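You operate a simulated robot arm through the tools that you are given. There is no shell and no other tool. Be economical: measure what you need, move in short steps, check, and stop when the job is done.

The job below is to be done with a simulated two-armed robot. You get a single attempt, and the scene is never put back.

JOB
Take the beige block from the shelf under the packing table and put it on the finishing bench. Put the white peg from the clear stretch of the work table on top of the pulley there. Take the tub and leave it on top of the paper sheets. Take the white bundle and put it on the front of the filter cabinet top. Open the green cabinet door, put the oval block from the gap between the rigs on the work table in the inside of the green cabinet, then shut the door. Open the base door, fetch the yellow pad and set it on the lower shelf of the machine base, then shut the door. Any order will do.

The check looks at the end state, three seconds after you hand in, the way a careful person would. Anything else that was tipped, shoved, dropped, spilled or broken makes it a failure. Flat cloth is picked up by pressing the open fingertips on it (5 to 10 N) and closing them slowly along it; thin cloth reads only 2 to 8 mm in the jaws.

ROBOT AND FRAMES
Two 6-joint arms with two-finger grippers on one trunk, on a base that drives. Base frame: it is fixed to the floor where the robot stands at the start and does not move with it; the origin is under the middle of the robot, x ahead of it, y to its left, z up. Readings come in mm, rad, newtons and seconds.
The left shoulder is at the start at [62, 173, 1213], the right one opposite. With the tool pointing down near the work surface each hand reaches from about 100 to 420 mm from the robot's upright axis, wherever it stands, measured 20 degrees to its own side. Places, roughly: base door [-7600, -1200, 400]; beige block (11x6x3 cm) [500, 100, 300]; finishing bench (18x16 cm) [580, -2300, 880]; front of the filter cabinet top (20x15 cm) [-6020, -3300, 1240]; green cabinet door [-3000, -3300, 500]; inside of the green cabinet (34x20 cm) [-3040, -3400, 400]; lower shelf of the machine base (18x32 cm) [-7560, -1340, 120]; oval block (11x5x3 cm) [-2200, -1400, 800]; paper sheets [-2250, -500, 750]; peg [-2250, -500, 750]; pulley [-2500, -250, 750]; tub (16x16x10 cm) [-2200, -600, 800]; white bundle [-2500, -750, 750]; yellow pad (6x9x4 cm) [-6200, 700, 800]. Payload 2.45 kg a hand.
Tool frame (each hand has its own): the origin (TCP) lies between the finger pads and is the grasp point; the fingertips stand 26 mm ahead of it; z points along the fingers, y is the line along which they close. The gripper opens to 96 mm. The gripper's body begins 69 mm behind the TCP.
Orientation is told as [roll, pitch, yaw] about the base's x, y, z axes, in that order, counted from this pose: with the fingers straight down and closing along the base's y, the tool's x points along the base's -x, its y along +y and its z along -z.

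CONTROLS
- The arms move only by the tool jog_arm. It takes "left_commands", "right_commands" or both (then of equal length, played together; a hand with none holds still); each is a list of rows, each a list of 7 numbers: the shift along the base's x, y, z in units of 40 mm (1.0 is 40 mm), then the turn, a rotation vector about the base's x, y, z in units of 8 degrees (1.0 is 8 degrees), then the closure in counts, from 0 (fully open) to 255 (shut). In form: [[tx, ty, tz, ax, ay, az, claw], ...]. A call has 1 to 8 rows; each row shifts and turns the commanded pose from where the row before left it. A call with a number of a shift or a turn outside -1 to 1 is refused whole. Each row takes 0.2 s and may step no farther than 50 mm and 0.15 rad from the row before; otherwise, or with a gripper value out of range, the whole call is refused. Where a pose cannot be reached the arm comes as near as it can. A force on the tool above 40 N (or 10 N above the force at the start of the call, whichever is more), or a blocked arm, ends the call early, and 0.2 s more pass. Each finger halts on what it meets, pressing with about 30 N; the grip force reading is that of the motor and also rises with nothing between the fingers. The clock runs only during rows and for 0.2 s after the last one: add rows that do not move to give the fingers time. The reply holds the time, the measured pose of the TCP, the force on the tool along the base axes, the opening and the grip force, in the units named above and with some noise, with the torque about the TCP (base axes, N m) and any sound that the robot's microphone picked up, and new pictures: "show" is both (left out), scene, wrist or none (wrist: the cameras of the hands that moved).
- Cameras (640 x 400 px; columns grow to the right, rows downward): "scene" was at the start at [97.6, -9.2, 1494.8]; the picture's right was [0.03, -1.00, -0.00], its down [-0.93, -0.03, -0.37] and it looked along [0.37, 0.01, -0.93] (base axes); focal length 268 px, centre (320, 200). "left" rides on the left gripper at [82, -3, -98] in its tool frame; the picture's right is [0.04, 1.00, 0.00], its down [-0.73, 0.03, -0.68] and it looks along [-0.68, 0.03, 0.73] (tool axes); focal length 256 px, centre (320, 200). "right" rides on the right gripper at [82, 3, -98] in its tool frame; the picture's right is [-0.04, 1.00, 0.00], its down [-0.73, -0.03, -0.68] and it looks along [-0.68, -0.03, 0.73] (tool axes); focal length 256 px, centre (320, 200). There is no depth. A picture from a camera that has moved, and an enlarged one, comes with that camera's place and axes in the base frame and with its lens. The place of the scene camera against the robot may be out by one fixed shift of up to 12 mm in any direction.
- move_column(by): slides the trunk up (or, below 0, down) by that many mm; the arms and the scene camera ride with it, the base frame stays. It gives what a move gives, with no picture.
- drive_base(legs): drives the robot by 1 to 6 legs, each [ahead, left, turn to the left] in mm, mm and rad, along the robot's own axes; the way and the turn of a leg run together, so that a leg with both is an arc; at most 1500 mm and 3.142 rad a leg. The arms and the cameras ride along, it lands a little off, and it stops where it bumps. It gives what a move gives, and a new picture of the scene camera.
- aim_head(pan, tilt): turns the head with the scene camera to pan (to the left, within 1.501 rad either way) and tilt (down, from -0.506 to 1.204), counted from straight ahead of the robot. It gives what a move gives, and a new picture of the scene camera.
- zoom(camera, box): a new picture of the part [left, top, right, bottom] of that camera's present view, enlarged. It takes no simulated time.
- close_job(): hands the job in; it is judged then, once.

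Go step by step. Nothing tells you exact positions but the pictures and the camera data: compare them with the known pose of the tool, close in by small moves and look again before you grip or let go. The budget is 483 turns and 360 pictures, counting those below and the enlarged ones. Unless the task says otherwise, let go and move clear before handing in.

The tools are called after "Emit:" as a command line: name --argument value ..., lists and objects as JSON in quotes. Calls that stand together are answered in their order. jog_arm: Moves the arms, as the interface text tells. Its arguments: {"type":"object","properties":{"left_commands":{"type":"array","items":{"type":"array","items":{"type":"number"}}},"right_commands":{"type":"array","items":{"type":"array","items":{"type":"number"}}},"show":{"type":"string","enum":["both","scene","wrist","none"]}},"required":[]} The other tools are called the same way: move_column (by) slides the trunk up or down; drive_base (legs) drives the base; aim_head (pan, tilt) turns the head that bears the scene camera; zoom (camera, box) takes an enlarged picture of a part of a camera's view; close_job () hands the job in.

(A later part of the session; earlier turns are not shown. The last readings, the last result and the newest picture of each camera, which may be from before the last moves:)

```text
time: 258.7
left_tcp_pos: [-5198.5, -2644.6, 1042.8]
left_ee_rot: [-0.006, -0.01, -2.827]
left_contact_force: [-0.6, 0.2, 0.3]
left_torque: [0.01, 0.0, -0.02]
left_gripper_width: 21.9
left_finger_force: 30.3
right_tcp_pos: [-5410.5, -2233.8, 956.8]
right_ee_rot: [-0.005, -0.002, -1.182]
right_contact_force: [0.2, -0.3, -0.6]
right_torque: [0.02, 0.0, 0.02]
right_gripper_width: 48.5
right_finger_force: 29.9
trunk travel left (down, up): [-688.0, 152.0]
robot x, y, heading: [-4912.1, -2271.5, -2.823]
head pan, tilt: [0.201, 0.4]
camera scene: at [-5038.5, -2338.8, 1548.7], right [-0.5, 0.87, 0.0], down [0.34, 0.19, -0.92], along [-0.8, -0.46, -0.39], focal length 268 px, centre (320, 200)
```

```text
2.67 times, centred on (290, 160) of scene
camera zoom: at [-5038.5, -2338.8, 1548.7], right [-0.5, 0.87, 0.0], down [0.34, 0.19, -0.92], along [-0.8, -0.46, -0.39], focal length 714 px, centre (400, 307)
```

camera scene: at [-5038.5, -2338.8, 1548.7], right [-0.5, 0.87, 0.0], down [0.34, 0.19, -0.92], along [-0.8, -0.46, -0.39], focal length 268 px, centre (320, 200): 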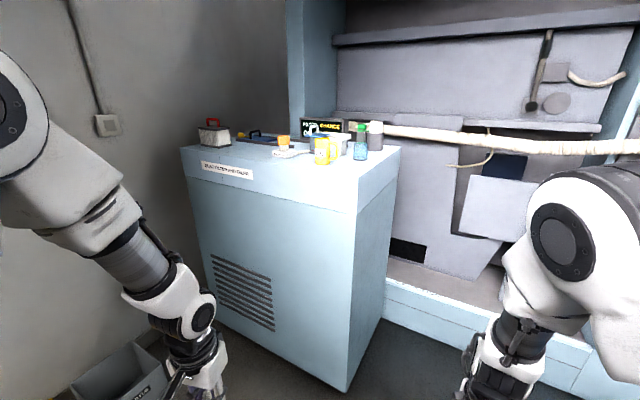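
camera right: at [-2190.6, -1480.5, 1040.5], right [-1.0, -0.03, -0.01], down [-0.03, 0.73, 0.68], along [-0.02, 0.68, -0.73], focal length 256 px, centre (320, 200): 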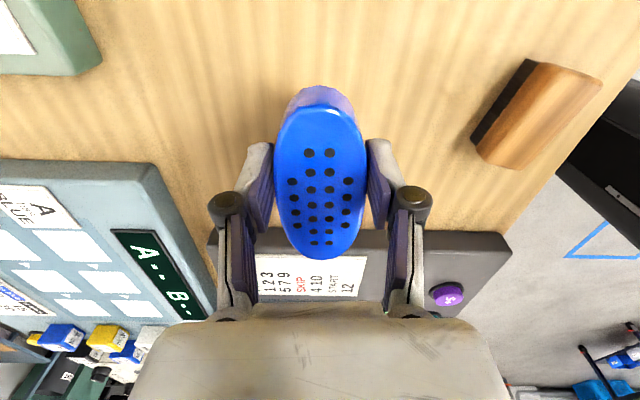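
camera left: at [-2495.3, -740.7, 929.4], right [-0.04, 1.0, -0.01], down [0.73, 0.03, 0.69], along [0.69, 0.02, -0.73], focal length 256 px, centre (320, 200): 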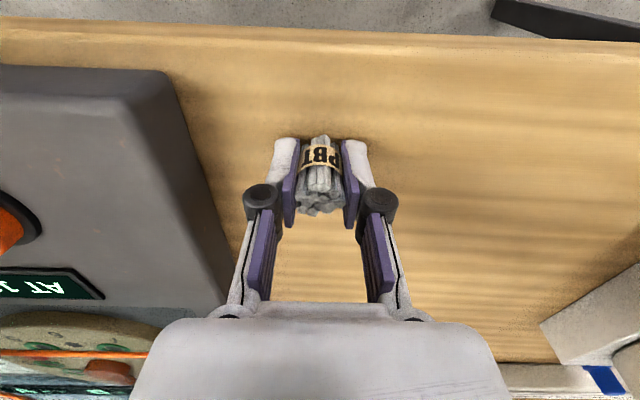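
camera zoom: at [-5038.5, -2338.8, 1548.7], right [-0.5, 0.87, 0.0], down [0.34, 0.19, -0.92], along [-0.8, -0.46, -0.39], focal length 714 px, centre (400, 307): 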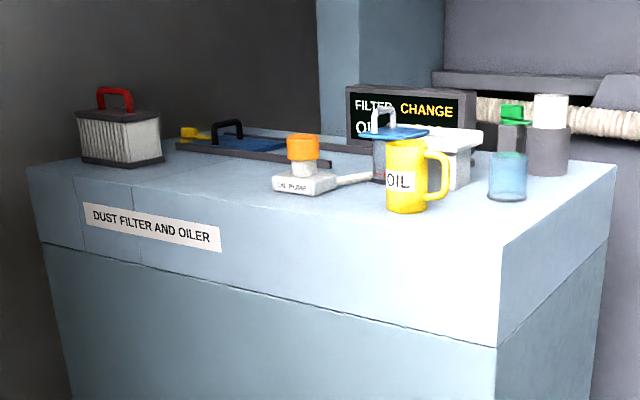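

The top's front strip looks clear between the filter block and the oil pump. I'll raise the trunk and left hand before approaching.

Emit:
move_column --by 150

Emit:
jog_arm --left_commands '[[0, 0, 0.8, 0, 0, 0, 255], [0, 0, 0.8, 0, 0, 0, 255], [0, 0, 0.8, 0, 0, 0, 255], [0, 0, 0.8, 0, 0, 0, 255]]' --show "scene"

```text
time: 260.5
left_tcp_pos: [-5200.9, -2644.2, 1192.0]
left_ee_rot: [-0.008, -0.01, -2.825]
left_contact_force: [-1.3, 0.7, -0.3]
left_torque: [-0.02, 0.03, -0.03]
left_gripper_width: 21.8
left_finger_force: 29.8
right_tcp_pos: [-5410.1, -2234.1, 1105.4]
right_ee_rot: [-0.005, -0.003, -1.181]
right_contact_force: [-1.0, 0.7, -0.9]
right_torque: [0.02, 0.01, 0.0]
right_gripper_width: 48.7
right_finger_force: 30.2
trunk travel left (down, up): [-838.0, 2.0]
robot x, y, heading: [-4910.2, -2268.8, -2.819]
head pan, tilt: [0.201, 0.4]
```

```text
time: 261.5
left_tcp_pos: [-5216.7, -2649.2, 1305.2]
left_ee_rot: [-0.007, -0.01, -2.827]
left_contact_force: [-0.2, 0.2, 0.0]
left_torque: [0.0, 0.01, -0.01]
left_gripper_width: 21.8
left_finger_force: 30.1
left hand out of reach, approached as far as the arm can: row 4
right_tcp_pos: [-5409.1, -2233.8, 1105.9]
right_ee_rot: [-0.006, -0.001, -1.181]
right_contact_force: [-0.8, 0.0, -1.2]
right_torque: [0.03, -0.01, 0.01]
right_gripper_width: 48.9
right_finger_force: 30.6
trunk travel left (down, up): [-838.0, 2.0]
robot x, y, heading: [-4909.2, -2270.2, -2.824]
head pan, tilt: [0.201, 0.4]
camera scene: at [-5039.6, -2338.7, 1698.6], right [-0.5, 0.87, 0.0], down [0.34, 0.19, -0.92], along [-0.8, -0.46, -0.39], focal length 268 px, centre (320, 200)
```

scene: 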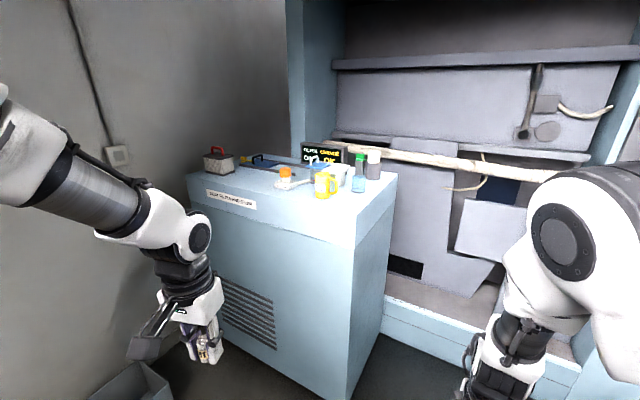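

Emit:
zoom --camera "scene" --box '[170, 120, 410, 270]'

```text
2.67 times, centred on (290, 195) of scene
camera zoom: at [-5039.6, -2338.7, 1698.6], right [-0.5, 0.87, 0.0], down [0.34, 0.19, -0.92], along [-0.8, -0.46, -0.39], focal length 714 px, centre (400, 213)
```

zoom: 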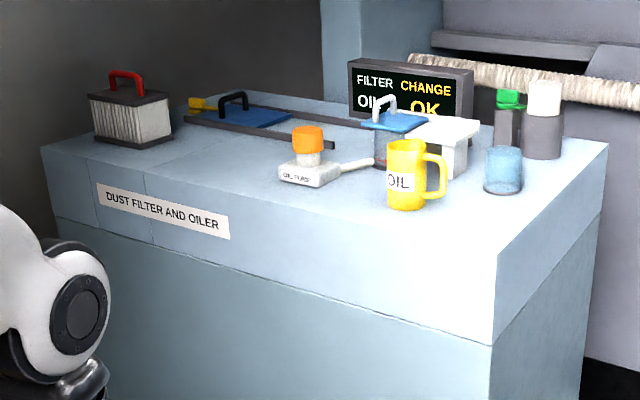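

The cabinet top is at z≈1262 and its front edge at x≈-5860. The clear spot is around (-5990,-3285). I'll check the floor clutter before choosing where to stand.

Emit:
aim_head --pan 0.75 --tilt 0.75

```text
time: 262.4
left_tcp_pos: [-5215.4, -2648.2, 1303.9]
left_ee_rot: [-0.006, -0.009, -2.826]
left_contact_force: [0.4, -0.3, -0.2]
left_torque: [0.02, 0.01, -0.03]
left_gripper_width: 21.8
left_finger_force: 30.0
right_tcp_pos: [-5408.7, -2233.9, 1107.4]
right_ee_rot: [-0.005, -0.002, -1.182]
right_contact_force: [-0.2, -0.7, -1.0]
right_torque: [0.0, 0.01, 0.03]
right_gripper_width: 48.6
right_finger_force: 29.8
trunk travel left (down, up): [-838.0, 2.0]
robot x, y, heading: [-4914.7, -2267.8, -2.825]
head pan, tilt: [0.75, 0.75]
camera scene: at [-4997.5, -2365.7, 1667.7], right [-0.88, 0.48, 0.0], down [0.33, 0.6, -0.73], along [-0.35, -0.64, -0.68], focal length 268 px, centre (320, 200)
```

scene: 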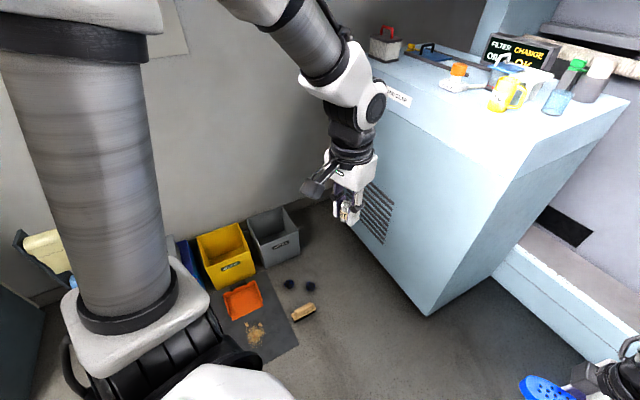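

Standing at heading π with the axis near (-5565,-2870) avoids the clutter. The right hand must be tucked low and back so the oval clears the cabinet, so I'll lower and retract it and move the left hand outward.

Emit:
jog_arm --right_commands '[[0, 0, -0.95, 0, 0, 0, 255], [0, 0, -0.95, 0, 0, 0, 255], [0, 0, -0.95, 0, 0, 0, 255], [0, 0, -0.95, 0, 0, 0, 255], [0, 0, -0.95, 0, 0, 0, 255], [0, 0, -0.95, 0, 0, 0, 255], [0, 0, -0.95, 0, 0, 0, 255], [0, 0, -0.95, 0, 0, 0, 255]]' --left_commands '[[0.15, -0.45, 0, 0, 0, 0, 255], [0.15, -0.45, 0, 0, 0, 0, 255], [0.15, -0.45, 0, 0, 0, 0, 255], [0.15, -0.45, 0, 0, 0, 0, 255], [0.15, -0.45, 0, 0, 0, 0, 255], [0.15, -0.45, 0, 0, 0, 0, 255], [0, 0, 0, 0, 0, 0, 255], [0, 0, 0, 0, 0, 0, 255]]' --show "none"

Emit:
jog_arm --right_commands '[[0.7, 0.5, 0, 0, 0, 0, 255], [0.7, 0.5, 0, 0, 0, 0, 255], [0.7, 0.5, 0, 0, 0, 0, 255], [0.7, 0.5, 0, 0, 0, 0, 255], [0.7, 0.5, 0, 0, 0, 0, 255], [0.7, 0.5, 0, 0, 0, 0, 255]]' --show "none"

Emit:
aim_head --pan -0.2 --tilt 0.9

```text
time: 264.2
left_tcp_pos: [-5194.3, -2759.7, 1296.9]
left_ee_rot: [-0.007, -0.008, -2.825]
left_contact_force: [-0.9, 1.6, 0.1]
left_torque: [-0.01, -0.04, -0.01]
left_gripper_width: 21.9
left_finger_force: 29.7
left hand out of reach, approached as far as the arm can: row 2, 4, 5, 6
right_tcp_pos: [-5410.0, -2232.8, 800.7]
right_ee_rot: [-0.006, -0.001, -1.181]
right_contact_force: [0.5, -0.6, -0.7]
right_torque: [0.03, -0.02, 0.02]
right_gripper_width: 48.5
right_finger_force: 30.4
trunk travel left (down, up): [-838.0, 2.0]
robot x, y, heading: [-4916.0, -2271.7, -2.823]
head pan, tilt: [0.75, 0.75]
```

```text
time: 265.6
left_tcp_pos: [-5193.8, -2759.0, 1297.0]
left_ee_rot: [-0.005, -0.011, -2.826]
left_contact_force: [0.0, 0.3, 0.7]
left_torque: [-0.04, -0.02, 0.0]
left_gripper_width: 21.4
left_finger_force: 30.6
right_tcp_pos: [-5239.2, -2111.3, 803.2]
right_ee_rot: [-0.006, -0.001, -1.181]
right_contact_force: [-0.1, 0.2, -1.1]
right_torque: [0.01, 0.03, -0.01]
right_gripper_width: 48.8
right_finger_force: 30.3
trunk travel left (down, up): [-838.0, 2.0]
robot x, y, heading: [-4910.3, -2273.6, -2.821]
head pan, tilt: [0.75, 0.75]
```

```text
time: 266.9
left_tcp_pos: [-5194.1, -2759.7, 1296.3]
left_ee_rot: [-0.007, -0.01, -2.826]
left_contact_force: [0.0, 0.0, 0.0]
left_torque: [0.0, 0.01, -0.02]
left_gripper_width: 21.7
left_finger_force: 29.7
right_tcp_pos: [-5239.7, -2113.3, 804.2]
right_ee_rot: [-0.004, 0.0, -1.182]
right_contact_force: [0.4, 0.8, -1.0]
right_torque: [0.05, 0.0, 0.0]
right_gripper_width: 48.8
right_finger_force: 30.2
trunk travel left (down, up): [-838.0, 2.0]
robot x, y, heading: [-4912.3, -2270.7, -2.821]
head pan, tilt: [-0.201, 0.901]
camera scene: at [-5032.8, -2301.9, 1655.7], right [-0.12, 0.99, 0.0], down [0.78, 0.09, -0.62], along [-0.62, -0.07, -0.78], focal length 268 px, centre (320, 200)
```

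scene: 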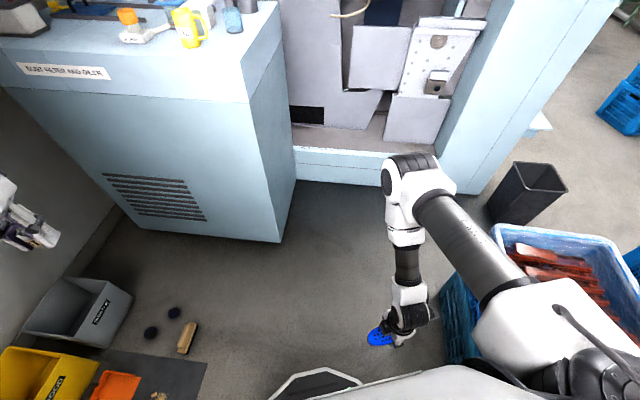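

Emit:
zoom --camera "scene" --box '[0, 0, 320, 250]'

```text
1.60 times, centred on (160, 125) of scene
camera zoom: at [-5032.8, -2301.9, 1655.7], right [-0.12, 0.99, 0.0], down [0.78, 0.09, -0.62], along [-0.62, -0.07, -0.78], focal length 429 px, centre (576, 320)
```

zoom: 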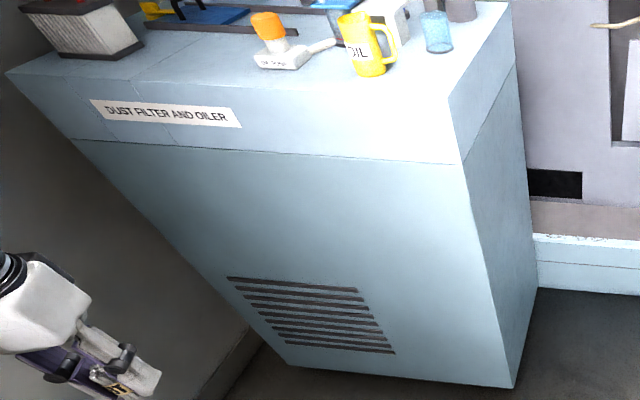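

Using the vertical edge, the cabinet front is x≈-5932 and its top z≈1234. I'll turn to face −x here, then move diagonally to the standing spot.

Emit:
drive_base --legs '[[0, 0, -0.32]]'

Emit:
drive_base --legs '[[500, 497, 0]]'

Emit:
aim_head --pan 0.5 --tilt 0.6

```text
time: 268.3
left_tcp_pos: [-5332.6, -2648.2, 1296.4]
left_ee_rot: [-0.008, -0.008, 3.138]
left_contact_force: [-0.3, 0.1, -0.5]
left_torque: [0.02, -0.03, 0.0]
left_gripper_width: 21.7
left_finger_force: 30.0
right_tcp_pos: [-5173.4, -2018.5, 804.4]
right_ee_rot: [-0.006, 0.0, -1.501]
right_contact_force: [-1.0, -0.5, -0.1]
right_torque: [0.0, -0.02, -0.01]
right_gripper_width: 48.5
right_finger_force: 29.8
trunk travel left (down, up): [-838.0, 2.0]
robot x, y, heading: [-4912.4, -2272.3, -3.139]
head pan, tilt: [-0.201, 0.901]
camera scene: at [-5034.2, -2263.0, 1655.8], right [0.2, 0.98, 0.0], down [0.77, -0.16, -0.62], along [-0.61, 0.12, -0.78], focal length 268 px, centre (320, 200)
```

scene: 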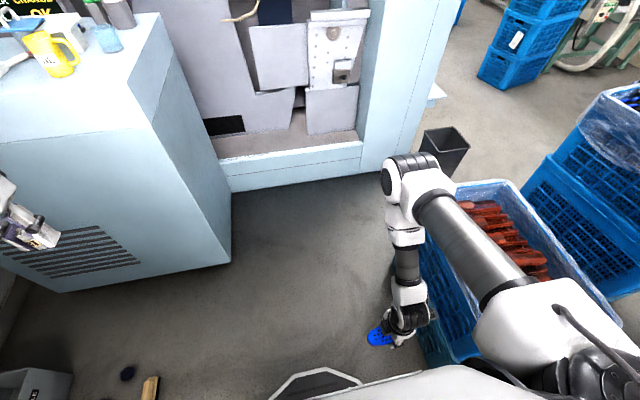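

```text
time: 271.9
left_tcp_pos: [-5813.3, -3128.0, 1296.5]
left_ee_rot: [-0.006, -0.008, -3.137]
left_contact_force: [0.2, -0.2, -0.9]
left_torque: [0.0, -0.06, 0.01]
left_gripper_width: 21.9
left_finger_force: 29.6
right_tcp_pos: [-5657.4, -2497.9, 802.9]
right_ee_rot: [-0.006, -0.002, -1.495]
right_contact_force: [-0.5, 0.7, -0.2]
right_torque: [0.01, 0.01, -0.02]
right_gripper_width: 48.7
right_finger_force: 29.6
trunk travel left (down, up): [-838.0, 2.0]
robot x, y, heading: [-5395.8, -2744.7, -3.135]
head pan, tilt: [-0.201, 0.901]
stopped in leg 1: the robot was blocked; the commanded pose is now the measured one
camera scene: at [-5517.5, -2740.8, 1655.7], right [0.19, 0.98, 0.0], down [0.77, -0.15, -0.62], along [-0.61, 0.12, -0.78], focal length 268 px, centre (320, 200)
```

scene: 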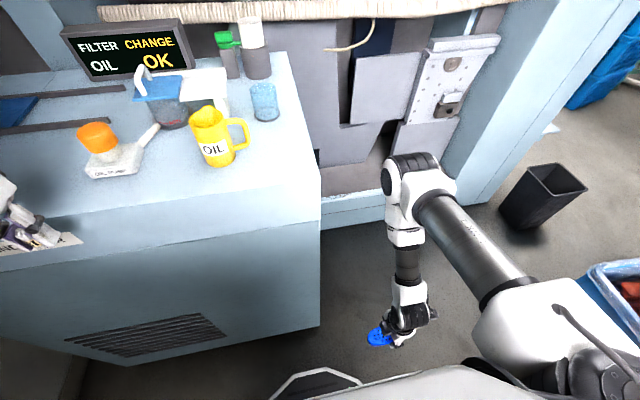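

```text
time: 273.0
left_tcp_pos: [-5811.7, -3126.3, 1296.2]
left_ee_rot: [-0.005, -0.011, -3.137]
left_contact_force: [-0.2, 0.6, -1.7]
left_torque: [-0.04, 0.03, 0.01]
left_gripper_width: 22.1
left_finger_force: 30.3
right_tcp_pos: [-5657.8, -2497.4, 803.2]
right_ee_rot: [-0.005, -0.003, -1.495]
right_contact_force: [0.9, 0.3, -0.5]
right_torque: [0.06, 0.01, 0.01]
right_gripper_width: 48.7
right_finger_force: 30.0
trunk travel left (down, up): [-838.0, 2.0]
robot x, y, heading: [-5394.4, -2749.2, -3.136]
head pan, tilt: [0.499, 0.6]
camera scene: at [-5519.9, -2797.4, 1680.6], right [-0.48, 0.88, 0.0], down [0.49, 0.27, -0.83], along [-0.72, -0.4, -0.56], focal length 268 px, centre (320, 200)
```

scene: 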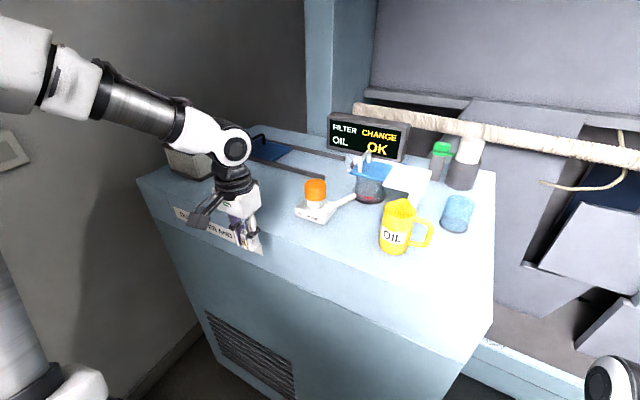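

The robot reports it was blocked. I'll look at the floor on the left to see what it touched.

Emit:
aim_head --pan 1.3 --tilt 1.0

```text
time: 274.1
left_tcp_pos: [-5813.5, -3126.5, 1296.2]
left_ee_rot: [-0.005, -0.007, -3.138]
left_contact_force: [0.9, 0.4, -0.3]
left_torque: [0.01, 0.01, -0.01]
left_gripper_width: 22.0
left_finger_force: 29.7
right_tcp_pos: [-5658.8, -2498.1, 803.2]
right_ee_rot: [-0.004, -0.002, -1.495]
right_contact_force: [0.0, -0.1, -0.2]
right_torque: [0.01, -0.01, 0.02]
right_gripper_width: 48.5
right_finger_force: 29.9
trunk travel left (down, up): [-838.0, 2.0]
robot x, y, heading: [-5397.6, -2753.0, -3.134]
head pan, tilt: [1.3, 1.0]
camera scene: at [-5461.6, -2822.7, 1648.6], right [-0.97, 0.26, 0.0], down [0.22, 0.81, -0.54], along [-0.14, -0.52, -0.84], focal length 268 px, centre (320, 200)
```

scene: 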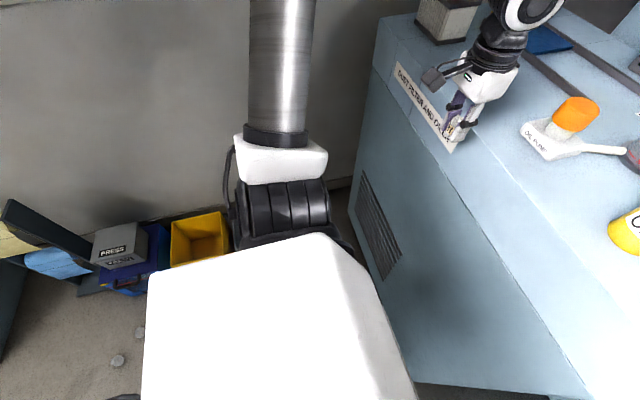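

Emit:
drive_base --legs '[[0, -150, 0]]'

Emit:
aim_head --pan 1.5 --tilt 0.9

```text
time: 275.5
left_tcp_pos: [-5814.1, -2979.2, 1295.8]
left_ee_rot: [-0.01, -0.008, -3.137]
left_contact_force: [0.6, -0.6, -1.1]
left_torque: [0.02, 0.01, -0.01]
left_gripper_width: 21.8
left_finger_force: 30.3
right_tcp_pos: [-5660.6, -2347.9, 802.9]
right_ee_rot: [-0.005, 0.002, -1.493]
right_contact_force: [-0.5, -0.1, -0.9]
right_torque: [0.02, -0.01, 0.03]
right_gripper_width: 48.8
right_finger_force: 29.9
trunk travel left (down, up): [-838.0, 2.0]
robot x, y, heading: [-5394.3, -2599.4, -3.135]
head pan, tilt: [1.3, 1.0]
camera scene: at [-5462.7, -2674.7, 1648.4], right [-0.97, 0.26, 0.0], down [0.22, 0.81, -0.54], along [-0.14, -0.52, -0.84], focal length 268 px, centre (320, 200)
```

scene: 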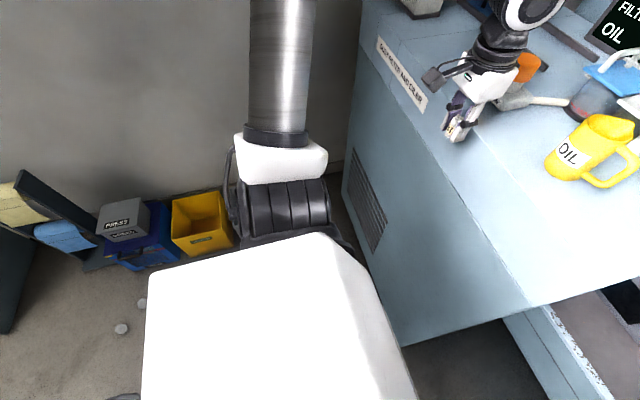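

```text
time: 276.2
left_tcp_pos: [-5813.7, -2978.1, 1296.6]
left_ee_rot: [-0.004, -0.009, -3.137]
left_contact_force: [-0.2, -0.1, 0.4]
left_torque: [0.01, 0.01, 0.01]
left_gripper_width: 21.8
left_finger_force: 30.3
right_tcp_pos: [-5660.0, -2347.6, 803.7]
right_ee_rot: [-0.005, -0.001, -1.492]
right_contact_force: [-0.3, 0.3, -0.1]
right_torque: [0.0, -0.01, 0.0]
right_gripper_width: 48.6
right_finger_force: 30.1
trunk travel left (down, up): [-838.0, 2.0]
robot x, y, heading: [-5398.0, -2596.6, -3.13]
head pan, tilt: [1.499, 0.901]
camera scene: at [-5449.5, -2678.7, 1655.8], right [-1.0, 0.06, 0.0], down [0.05, 0.78, -0.62], along [-0.04, -0.62, -0.78], focal length 268 px, centre (320, 200)
```

scene: 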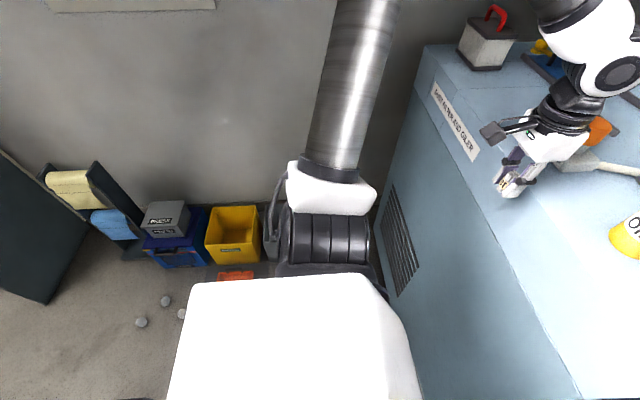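

Emit:
drive_base --legs '[[-400, -150, 0]]'

Emit:
aim_head --pan 0.7 --tilt 0.85

```text
time: 278.9
left_tcp_pos: [-5407.9, -2825.9, 1296.9]
left_ee_rot: [-0.008, -0.009, -3.133]
left_contact_force: [0.0, 0.5, -0.5]
left_torque: [-0.03, 0.0, 0.0]
left_gripper_width: 21.7
left_finger_force: 29.6
right_tcp_pos: [-5255.1, -2195.9, 803.4]
right_ee_rot: [-0.007, -0.003, -1.491]
right_contact_force: [1.3, -0.3, -0.4]
right_torque: [0.04, 0.01, 0.01]
right_gripper_width: 48.6
right_finger_force: 30.3
trunk travel left (down, up): [-838.0, 2.0]
robot x, y, heading: [-4989.1, -2443.9, -3.131]
head pan, tilt: [1.499, 0.901]
camera scene: at [-5044.6, -2527.0, 1655.6], right [-1.0, 0.06, 0.0], down [0.05, 0.78, -0.62], along [-0.04, -0.62, -0.78], focal length 268 px, centre (320, 200)
```

scene: 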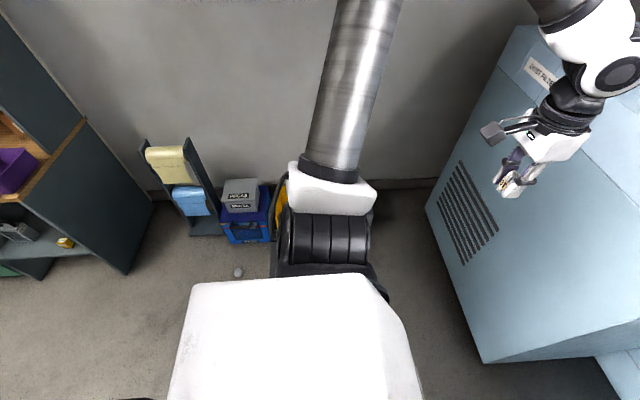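

```text
time: 280.0
left_tcp_pos: [-5406.5, -2824.8, 1295.6]
left_ee_rot: [-0.006, -0.01, -3.133]
left_contact_force: [-0.5, -0.3, 0.0]
left_torque: [0.0, 0.0, -0.01]
left_gripper_width: 22.0
left_finger_force: 30.0
right_tcp_pos: [-5254.9, -2194.7, 802.7]
right_ee_rot: [-0.006, -0.001, -1.491]
right_contact_force: [0.4, 0.7, -1.2]
right_torque: [0.0, -0.01, -0.03]
right_gripper_width: 48.6
right_finger_force: 30.0
trunk travel left (down, up): [-838.0, 2.0]
robot x, y, heading: [-4987.1, -2441.9, -3.13]
head pan, tilt: [0.7, 0.85]
camera scene: at [-5098.2, -2502.3, 1659.6], right [-0.65, 0.76, 0.0], down [0.57, 0.49, -0.66], along [-0.5, -0.43, -0.75], focal length 268 px, centre (320, 200)
```

scene: 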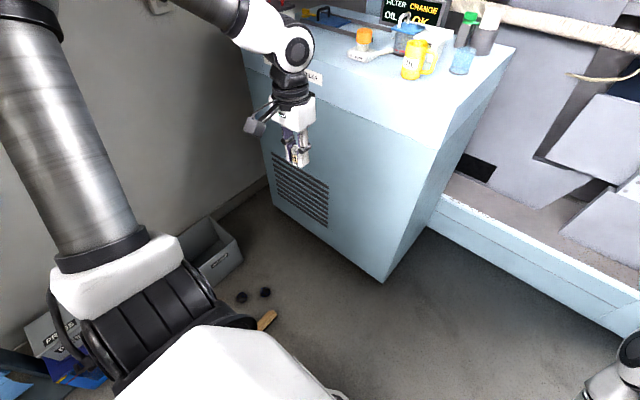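

Nothing on the floor moved. The base is about 335 mm half-wide, so it had touched the brush's side. I'll go around: straight ahead first, then slide left with the base well in front of that brush.

Emit:
drive_base --legs '[[618, 0, 0]]'

Emit:
drive_base --legs '[[0, 250, 0]]'

Emit:
zoom --camera "left" --box '[0, 0, 640, 400]'

```text
time: 283.5
left_tcp_pos: [-6031.3, -2829.1, 1296.8]
left_ee_rot: [-0.004, -0.01, -3.136]
left_contact_force: [-0.4, -0.5, 0.4]
left_torque: [0.0, 0.01, 0.0]
left_gripper_width: 21.7
left_finger_force: 30.5
right_tcp_pos: [-5878.8, -2199.6, 803.5]
right_ee_rot: [-0.004, -0.002, -1.494]
right_contact_force: [0.6, 0.3, -0.8]
right_torque: [0.05, 0.02, 0.0]
right_gripper_width: 48.7
right_finger_force: 30.0
trunk travel left (down, up): [-838.0, 2.0]
robot x, y, heading: [-5613.7, -2453.6, -3.133]
head pan, tilt: [0.7, 0.85]
camera scene: at [-5721.4, -2508.0, 1659.7], right [-0.65, 0.76, 0.0], down [0.57, 0.49, -0.66], along [-0.5, -0.43, -0.75], focal length 268 px, centre (320, 200)
```

scene: 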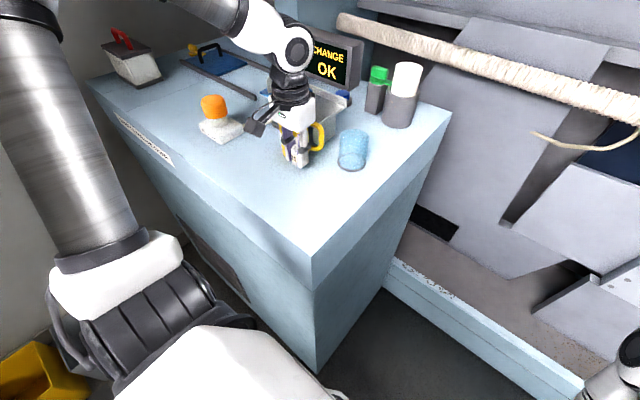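

```text
time: 285.2
left_tcp_pos: [-6034.6, -3002.2, 1294.9]
left_ee_rot: [-0.014, -0.005, 3.104]
left_contact_force: [0.1, -0.2, -0.8]
left_torque: [0.05, 0.03, -0.03]
left_gripper_width: 21.8
left_finger_force: 29.2
right_tcp_pos: [-5853.5, -2381.6, 803.4]
right_ee_rot: [-0.005, -0.001, -1.54]
right_contact_force: [0.3, 0.3, -0.8]
right_torque: [0.0, -0.02, -0.03]
right_gripper_width: 48.7
right_finger_force: 29.3
trunk travel left (down, up): [-838.0, 2.0]
robot x, y, heading: [-5602.7, -2644.1, 3.099]
head pan, tilt: [0.7, 0.85]
stopped in leg 1: the force on the tool passed its limit at 50 N (the readings are from after the stop); the commanded pose is now the measured one
camera scene: at [-5711.0, -2696.8, 1659.6], right [-0.61, 0.79, 0.0], down [0.59, 0.46, -0.66], along [-0.52, -0.41, -0.75], focal length 268 px, centre (320, 200)
```

scene: 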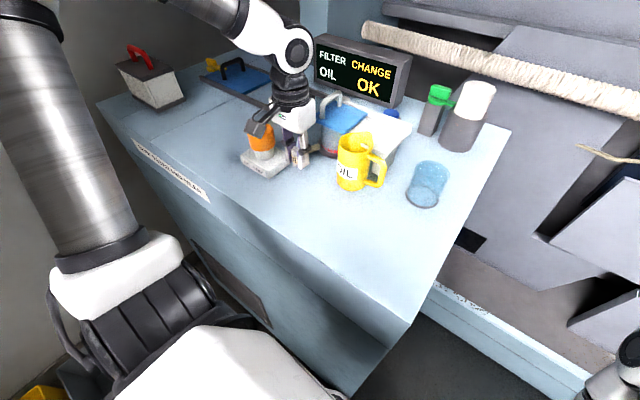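

```text
1.00 times, centred on (320, 200) of left (not enlarged: the box is as wide or as high as the picture)
camera zoom: at [-5951.3, -3003.8, 1393.2], right [0.0, -1.0, -0.01], down [-0.73, -0.01, 0.68], along [-0.68, 0.01, -0.73], focal length 256 px, centre (320, 200)
```

zoom: 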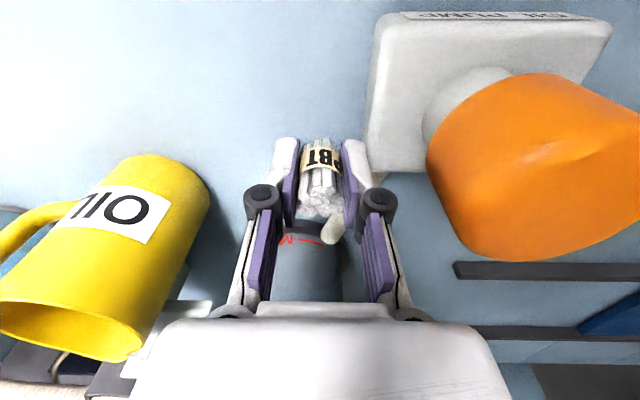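

The hand stopped against the oil pump's lever, and comparing views shows the yellow mug got nudged back by ~80 mm; I'll restore it afterwards. First I'll pull the left hand forward, clear of the objects.

Emit:
jog_arm --left_commands '[[0, 0.15, 0, 0, 0, 0, 255], [0.5, 0, 0, 0, 0, 0, 255], [0.8, 0, 0, 0, 0, 0, 255], [0.8, 0, 0, 0, 0, 0, 255], [0.8, 0, 0, 0, 0, 0, 255]]' --show "scene"

```text
time: 286.0
left_tcp_pos: [-6014.0, -2985.8, 1277.0]
left_ee_rot: [-0.007, -0.021, 3.105]
left_contact_force: [3.5, -0.9, 17.7]
left_torque: [-0.13, -0.24, 0.04]
left_gripper_width: 22.1
left_finger_force: 29.9
left hand out of reach, approached as far as the arm can: row 2, 3, 4
right_tcp_pos: [-5852.1, -2381.6, 803.4]
right_ee_rot: [-0.009, -0.002, -1.539]
right_contact_force: [-0.7, 0.0, -0.7]
right_torque: [0.0, 0.02, 0.03]
right_gripper_width: 48.7
right_finger_force: 29.6
trunk travel left (down, up): [-838.0, 2.0]
robot x, y, heading: [-5602.0, -2641.6, 3.1]
head pan, tilt: [0.7, 0.85]
stopped in row 4 (left hand): the force on the tool passed its limit at 68 N (the readings are from after the stop); the commanded pose is now the measured one
camera scene: at [-5708.7, -2695.8, 1660.0], right [-0.61, 0.79, 0.0], down [0.59, 0.46, -0.66], along [-0.52, -0.41, -0.75], focal length 268 px, centre (320, 200)
```

scene: 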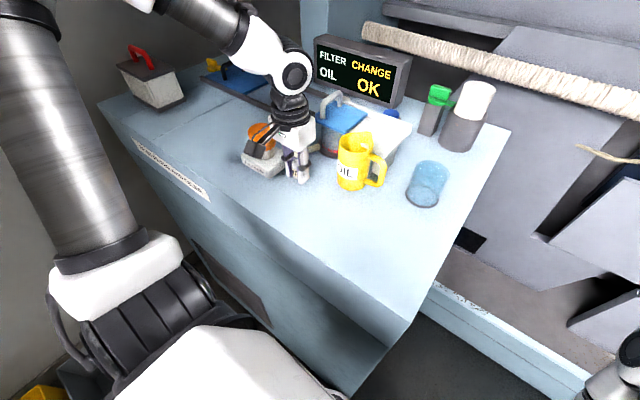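

The bundle is touching the top (z≈1241) and this retraction is out of reach. I'll raise it again and back the base off instead to get in front of the objects.

Emit:
jog_arm --left_commands '[[0, 0, 0.3, 0, 0, 0, 255], [0, 0, 0.3, 0, 0, 0, 255]]' --show "none"

Emit:
drive_base --legs '[[-115, 0, 0]]'

```text
time: 286.6
left_tcp_pos: [-6026.3, -2980.0, 1289.8]
left_ee_rot: [-0.006, -0.016, 3.103]
left_contact_force: [-0.6, 0.3, 1.0]
left_torque: [-0.02, 0.0, 0.0]
left_gripper_width: 21.8
left_finger_force: 29.8
left hand out of reach, approached as far as the arm can: row 1, 2
right_tcp_pos: [-5853.2, -2382.3, 802.6]
right_ee_rot: [-0.005, -0.003, -1.539]
right_contact_force: [-0.4, -0.3, -1.1]
right_torque: [0.0, -0.01, -0.03]
right_gripper_width: 48.6
right_finger_force: 29.9
trunk travel left (down, up): [-838.0, 2.0]
robot x, y, heading: [-5599.4, -2645.5, 3.107]
head pan, tilt: [0.7, 0.85]
```

```text
time: 287.9
left_tcp_pos: [-5914.4, -2986.6, 1290.1]
left_ee_rot: [-0.006, -0.015, 3.099]
left_contact_force: [0.1, -0.1, -0.2]
left_torque: [0.01, -0.03, 0.01]
left_gripper_width: 21.7
left_finger_force: 30.1
right_tcp_pos: [-5739.4, -2386.4, 802.0]
right_ee_rot: [-0.003, -0.002, -1.541]
right_contact_force: [-0.9, 0.3, -1.4]
right_torque: [0.0, -0.03, 0.0]
right_gripper_width: 48.6
right_finger_force: 29.9
trunk travel left (down, up): [-838.0, 2.0]
robot x, y, heading: [-5485.3, -2650.9, 3.1]
head pan, tilt: [0.7, 0.85]
camera scene: at [-5598.8, -2701.2, 1659.4], right [-0.61, 0.79, 0.0], down [0.59, 0.46, -0.66], along [-0.52, -0.4, -0.75], focal length 268 px, centre (320, 200)
```

scene: 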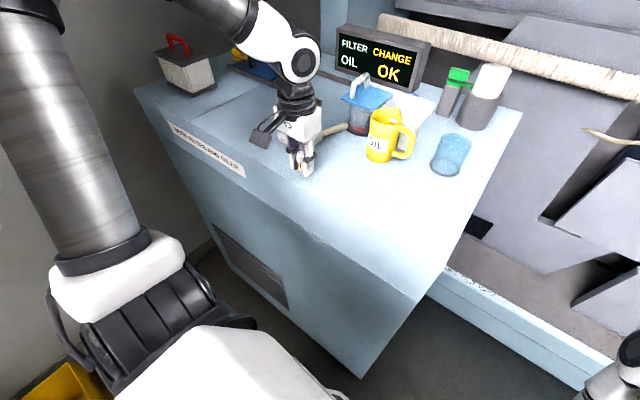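

Emit:
jog_arm --left_commands '[[0, -0.7, 0.1, 0, 0, 0, 255], [0, -0.7, 0.1, 0, 0, 0, 255], [0, -0.7, 0, 0, 0, 0, 255], [0, -0.7, 0, 0, 0, 0, 255]]' --show "none"

Emit:
drive_base --legs '[[0, 100, 0.04]]'

Emit:
zoom --camera "left" --box '[0, 0, 640, 400]'

```text
time: 288.9
left_tcp_pos: [-5941.5, -3092.3, 1282.0]
left_ee_rot: [-0.007, -0.012, 3.102]
left_contact_force: [-0.6, -0.8, 0.1]
left_torque: [0.06, -0.04, 0.04]
left_gripper_width: 21.9
left_finger_force: 30.1
left hand out of reach, approached as far as the arm can: row 1, 2, 3, 4
right_tcp_pos: [-5738.6, -2387.4, 802.9]
right_ee_rot: [-0.004, -0.001, -1.542]
right_contact_force: [-0.4, -0.2, -0.4]
right_torque: [-0.01, 0.0, 0.0]
right_gripper_width: 48.9
right_finger_force: 30.2
trunk travel left (down, up): [-838.0, 2.0]
robot x, y, heading: [-5486.4, -2647.3, 3.102]
head pan, tilt: [0.7, 0.85]
```

```text
time: 290.0
left_tcp_pos: [-5922.7, -3206.8, 1284.4]
left_ee_rot: [-0.005, -0.012, -3.141]
left_contact_force: [-0.7, 0.0, -0.6]
left_torque: [-0.03, 0.0, 0.0]
left_gripper_width: 21.9
left_finger_force: 30.4
right_tcp_pos: [-5750.0, -2495.8, 802.5]
right_ee_rot: [-0.005, -0.004, -1.5]
right_contact_force: [-0.1, -0.6, -1.1]
right_torque: [-0.01, 0.0, -0.03]
right_gripper_width: 48.8
right_finger_force: 29.7
trunk travel left (down, up): [-838.0, 2.0]
robot x, y, heading: [-5487.9, -2748.6, -3.132]
head pan, tilt: [0.7, 0.85]
camera scene: at [-5597.1, -2803.6, 1659.7], right [-0.65, 0.76, 0.0], down [0.57, 0.48, -0.66], along [-0.5, -0.43, -0.75], focal length 268 px, centre (320, 200)
```

scene: 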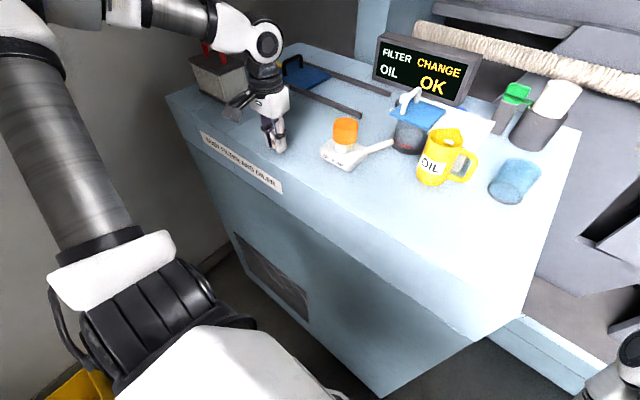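

```text
1.00 times, centred on (320, 200) of left (not enlarged: the box is as wide or as high as the picture)
camera zoom: at [-5839.9, -3204.4, 1382.3], right [0.04, -1.0, -0.01], down [-0.72, -0.03, 0.69], along [-0.69, -0.03, -0.73], focal length 256 px, centre (320, 200)
```

zoom: 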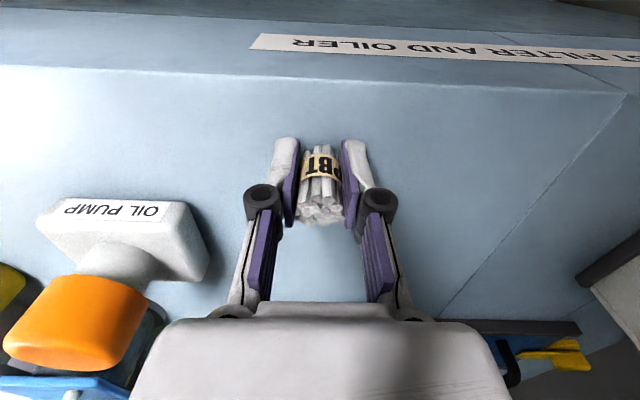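

The hand is over the clear front strip between the pump and the filter block. I'll move 75 mm deeper and 55 mm further left, then set it down.

Emit:
drive_base --legs '[[75, 55, 0]]'

Emit:
jog_arm --left_commands '[[0, 0, -0.1, 0, 0, 0, 255], [0, 0, 0, 0, 0, 0, 255]]' --show "wrist"

```text
time: 291.1
left_tcp_pos: [-5995.0, -3262.8, 1286.0]
left_ee_rot: [-0.003, -0.014, -3.141]
left_contact_force: [-0.5, 0.1, 0.5]
left_torque: [-0.04, 0.04, 0.0]
left_gripper_width: 21.8
left_finger_force: 29.8
right_tcp_pos: [-5823.1, -2551.4, 803.8]
right_ee_rot: [-0.006, -0.002, -1.499]
right_contact_force: [1.1, 0.9, -0.5]
right_torque: [-0.02, 0.02, -0.05]
right_gripper_width: 48.5
right_finger_force: 30.5
trunk travel left (down, up): [-838.0, 2.0]
robot x, y, heading: [-5564.3, -2803.6, -3.134]
head pan, tilt: [0.7, 0.85]
camera scene: at [-5668.1, -2858.0, 1660.0], right [-0.65, 0.76, 0.0], down [0.57, 0.48, -0.66], along [-0.5, -0.43, -0.75], focal length 268 px, centre (320, 200)
```

scene: 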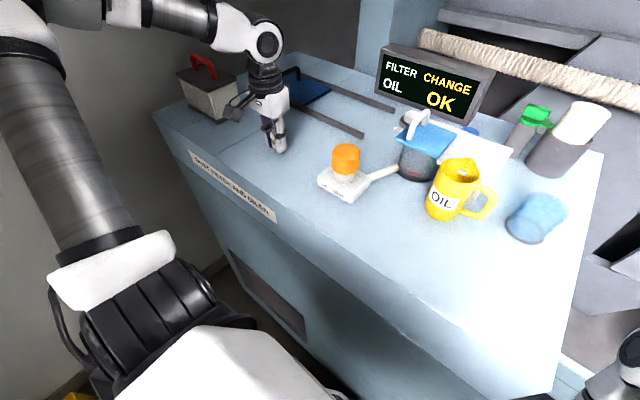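

```text
time: 291.7
left_tcp_pos: [-5995.8, -3263.9, 1281.0]
left_ee_rot: [-0.007, -0.014, -3.14]
left_contact_force: [0.1, -0.1, -0.3]
left_torque: [0.02, 0.02, 0.0]
left_gripper_width: 21.9
left_finger_force: 29.5
right_tcp_pos: [-5824.0, -2551.3, 803.8]
right_ee_rot: [-0.004, -0.001, -1.499]
right_contact_force: [0.1, -0.1, -1.4]
right_torque: [0.04, -0.03, 0.04]
right_gripper_width: 48.7
right_finger_force: 30.3
trunk travel left (down, up): [-838.0, 2.0]
robot x, y, heading: [-5564.8, -2801.6, -3.141]
head pan, tilt: [0.7, 0.85]
camera left: at [-5912.9, -3260.6, 1378.0], right [0.04, -1.0, -0.01], down [-0.72, -0.03, 0.69], along [-0.69, -0.02, -0.72], focal length 256 px, centre (320, 200)
```

left: 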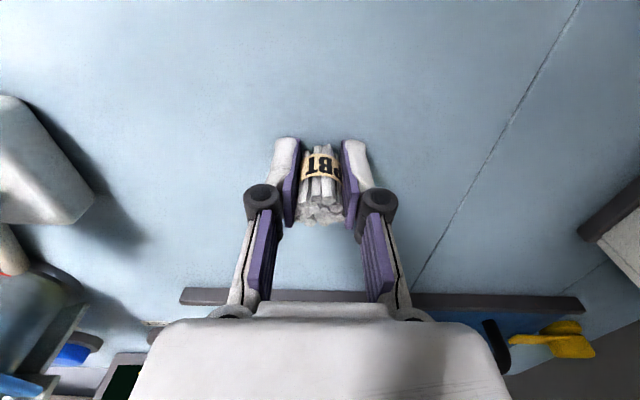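

Clear all round. I'll lower slowly to contact.

Emit:
jog_arm --left_commands '[[0, 0, -0.08, 0, 0, 0, 255], [0, 0, -0.08, 0, 0, 0, 255], [0, 0, 0, 0, 0, 0, 255]]' --show "none"

```text
time: 292.6
left_tcp_pos: [-5997.8, -3264.0, 1276.0]
left_ee_rot: [-0.001, -0.019, -3.139]
left_contact_force: [-0.4, -0.1, 15.2]
left_torque: [-0.1, -0.15, -0.01]
left_gripper_width: 21.7
left_finger_force: 29.8
right_tcp_pos: [-5824.3, -2551.9, 803.1]
right_ee_rot: [-0.006, -0.002, -1.498]
right_contact_force: [0.1, 0.0, -1.1]
right_torque: [0.05, -0.05, 0.0]
right_gripper_width: 48.3
right_finger_force: 29.6
trunk travel left (down, up): [-838.0, 2.0]
robot x, y, heading: [-5561.8, -2807.4, -3.139]
head pan, tilt: [0.7, 0.85]
stopped in row 3 (left hand): the force on the tool passed its limit at 42 N (the readings are from after the stop); the commanded pose is now the measured one
```

Emit:
jog_arm --left_commands '[[0, 0, 0.03, 0, 0, 0, 200], [0, 0, 0, 0, 0, 0, 160], [0, 0, 0, 0, 0, 0, 100], [0, 0, 0, 0, 0, 0, 40], [0, 0, 0, 0, 0, 0, 0], [0, 0, 0, 0, 0, 0, 0]]' --show "wrist"

```text
time: 294.0
left_tcp_pos: [-5999.4, -3264.7, 1275.9]
left_ee_rot: [-0.003, -0.017, -3.136]
left_contact_force: [0.1, -0.1, -0.6]
left_torque: [0.02, -0.01, 0.03]
left_gripper_width: 96.1
left_finger_force: 0.2
right_tcp_pos: [-5825.2, -2552.8, 803.5]
right_ee_rot: [-0.004, -0.002, -1.5]
right_contact_force: [-0.9, 0.5, -0.8]
right_torque: [0.02, -0.01, 0.0]
right_gripper_width: 48.2
right_finger_force: 30.3
trunk travel left (down, up): [-838.0, 2.0]
robot x, y, heading: [-5562.1, -2805.1, -3.138]
head pan, tilt: [0.7, 0.85]
camera left: at [-5914.8, -3262.7, 1373.1], right [0.04, -1.0, 0.0], down [-0.72, -0.03, 0.69], along [-0.69, -0.03, -0.72], focal length 256 px, centre (320, 200)
```

left: 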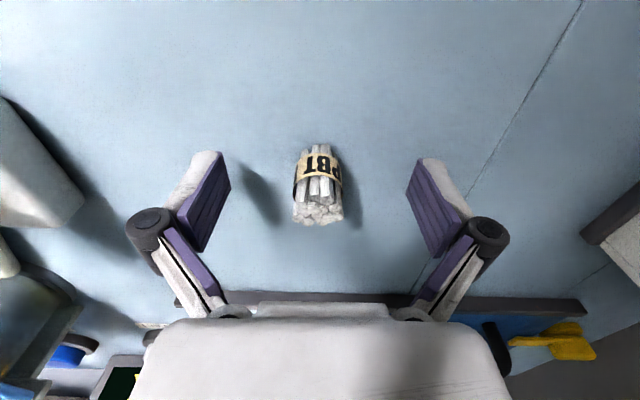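

The bundle stands on the front of the filter cabinet top. Now I'll withdraw the hand straight back between the open fingers' gap.

Emit:
drive_base --legs '[[-45, 0, 0], [-35, -60, 0], [0, -120, 0]]'

Emit:
aim_head --pan 0.5 --tilt 0.7

Emit:
zoom --camera "scene" --box '[160, 60, 480, 260]'

```text
time: 296.4
left_tcp_pos: [-5917.8, -3078.3, 1277.4]
left_ee_rot: [-0.005, -0.021, -3.143]
left_contact_force: [0.0, 0.2, 0.1]
left_torque: [0.02, 0.03, -0.03]
left_gripper_width: 95.9
left_finger_force: 0.1
right_tcp_pos: [-5742.1, -2367.8, 803.3]
right_ee_rot: [-0.006, -0.001, -1.502]
right_contact_force: [-0.8, 0.2, -1.5]
right_torque: [0.0, -0.01, 0.0]
right_gripper_width: 48.7
right_finger_force: 29.5
trunk travel left (down, up): [-838.0, 2.0]
robot x, y, heading: [-5483.3, -2617.9, 3.139]
head pan, tilt: [0.7, 0.85]
camera scene: at [-5588.5, -2677.0, 1659.9], right [-0.64, 0.77, 0.0], down [0.57, 0.48, -0.66], along [-0.51, -0.43, -0.75], focal length 268 px, centre (320, 200)
```

scene: 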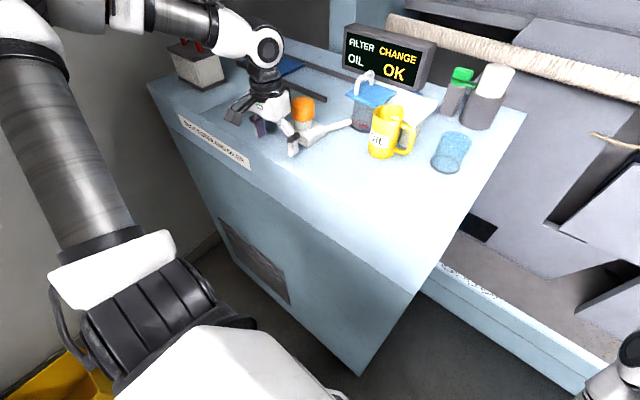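

```text
time: 297.1
left_tcp_pos: [-5919.5, -3078.4, 1277.6]
left_ee_rot: [-0.005, -0.017, -3.142]
left_contact_force: [-0.4, 0.5, -0.1]
left_torque: [0.01, -0.02, -0.03]
left_gripper_width: 96.0
left_finger_force: 0.0
right_tcp_pos: [-5743.7, -2366.5, 803.3]
right_ee_rot: [-0.003, -0.001, -1.502]
right_contact_force: [-0.4, 0.6, -1.0]
right_torque: [-0.03, -0.01, 0.01]
right_gripper_width: 48.3
right_finger_force: 30.1
trunk travel left (down, up): [-838.0, 2.0]
robot x, y, heading: [-5481.8, -2621.8, 3.141]
head pan, tilt: [0.499, 0.7]
camera scene: at [-5606.0, -2666.2, 1671.9], right [-0.48, 0.88, 0.0], down [0.57, 0.31, -0.76], along [-0.67, -0.37, -0.64], focal length 268 px, centre (320, 200)
```

scene: 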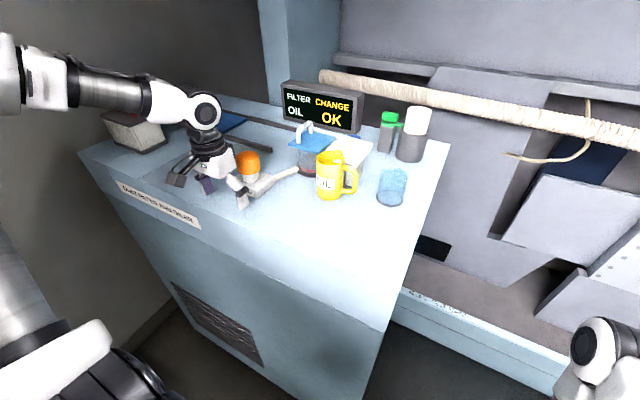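

```text
2.00 times, centred on (320, 160) of scene
camera zoom: at [-5606.0, -2666.2, 1671.9], right [-0.48, 0.88, 0.0], down [0.57, 0.31, -0.76], along [-0.67, -0.37, -0.64], focal length 536 px, centre (320, 280)
```

zoom: 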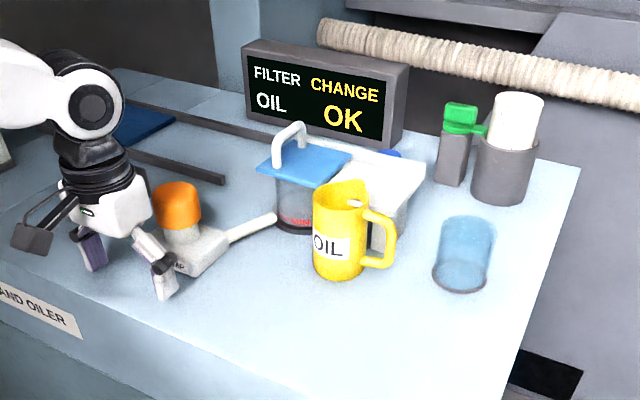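

The bundle stands well. To put the mug back I'll pinch its −y rim with a pitched tool, so I'm backing off and pitching the left hand 40° while raising it.

Emit:
drive_base --legs '[[-170, 0, 0]]'

Emit:
jog_arm --left_commands '[[-0.4, 0.6, 0.4, 0, 1, 0, 0], [-0.4, 0.6, 0.4, 0, 1, 0, 0], [-0.4, 0.6, 0.5, 0, 1, 0, 0], [-0.4, 0.6, 0.5, 0, 1, 0, 0], [-0.4, 0.6, 0.6, 0, 1, 0, 0], [-0.2, 0.4, 0.4, 0, 0, 0, 0]]' --show "scene"

```text
time: 298.6
left_tcp_pos: [-5749.9, -3080.6, 1273.5]
left_ee_rot: [-0.004, -0.014, -3.14]
left_contact_force: [0.5, 1.6, 0.1]
left_torque: [0.0, -0.03, 0.04]
left_gripper_width: 96.1
left_finger_force: 0.0
right_tcp_pos: [-5572.9, -2368.5, 802.8]
right_ee_rot: [-0.001, -0.002, -1.5]
right_contact_force: [-0.3, -0.2, -1.1]
right_torque: [-0.03, -0.04, 0.01]
right_gripper_width: 48.7
right_finger_force: 29.9
trunk travel left (down, up): [-838.0, 2.0]
robot x, y, heading: [-5310.3, -2620.8, -3.143]
head pan, tilt: [0.499, 0.7]
camera scene: at [-5436.5, -2668.0, 1671.5], right [-0.48, 0.88, 0.0], down [0.57, 0.31, -0.76], along [-0.67, -0.37, -0.65], focal length 268 px, centre (320, 200)
```

scene: 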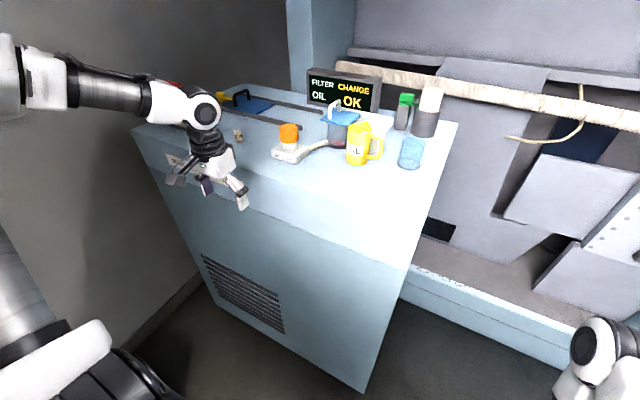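

```text
time: 300.0
left_tcp_pos: [-5867.1, -2934.0, 1372.0]
left_ee_rot: [-0.004, -0.717, -3.141]
left_contact_force: [0.5, 0.2, 0.6]
left_torque: [-0.02, -0.01, 0.02]
left_gripper_width: 95.9
left_finger_force: 0.0
left hand out of reach, approached as far as the arm can: row 1, 2, 3, 4, 5
right_tcp_pos: [-5570.8, -2367.8, 802.4]
right_ee_rot: [-0.005, -0.002, -1.501]
right_contact_force: [0.5, -0.1, -0.5]
right_torque: [-0.02, -0.02, 0.0]
right_gripper_width: 48.4
right_finger_force: 29.9
trunk travel left (down, up): [-838.0, 2.0]
robot x, y, heading: [-5309.9, -2623.5, -3.139]
head pan, tilt: [0.499, 0.7]
camera scene: at [-5432.1, -2665.9, 1671.9], right [-0.48, 0.88, 0.0], down [0.57, 0.31, -0.77], along [-0.67, -0.37, -0.64], focal length 268 px, centre (320, 200)
```

scene: 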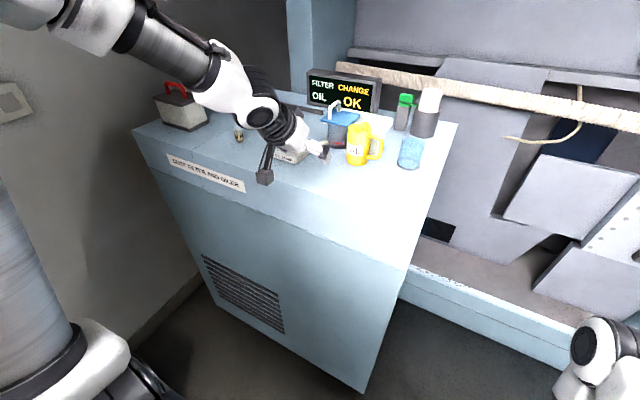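

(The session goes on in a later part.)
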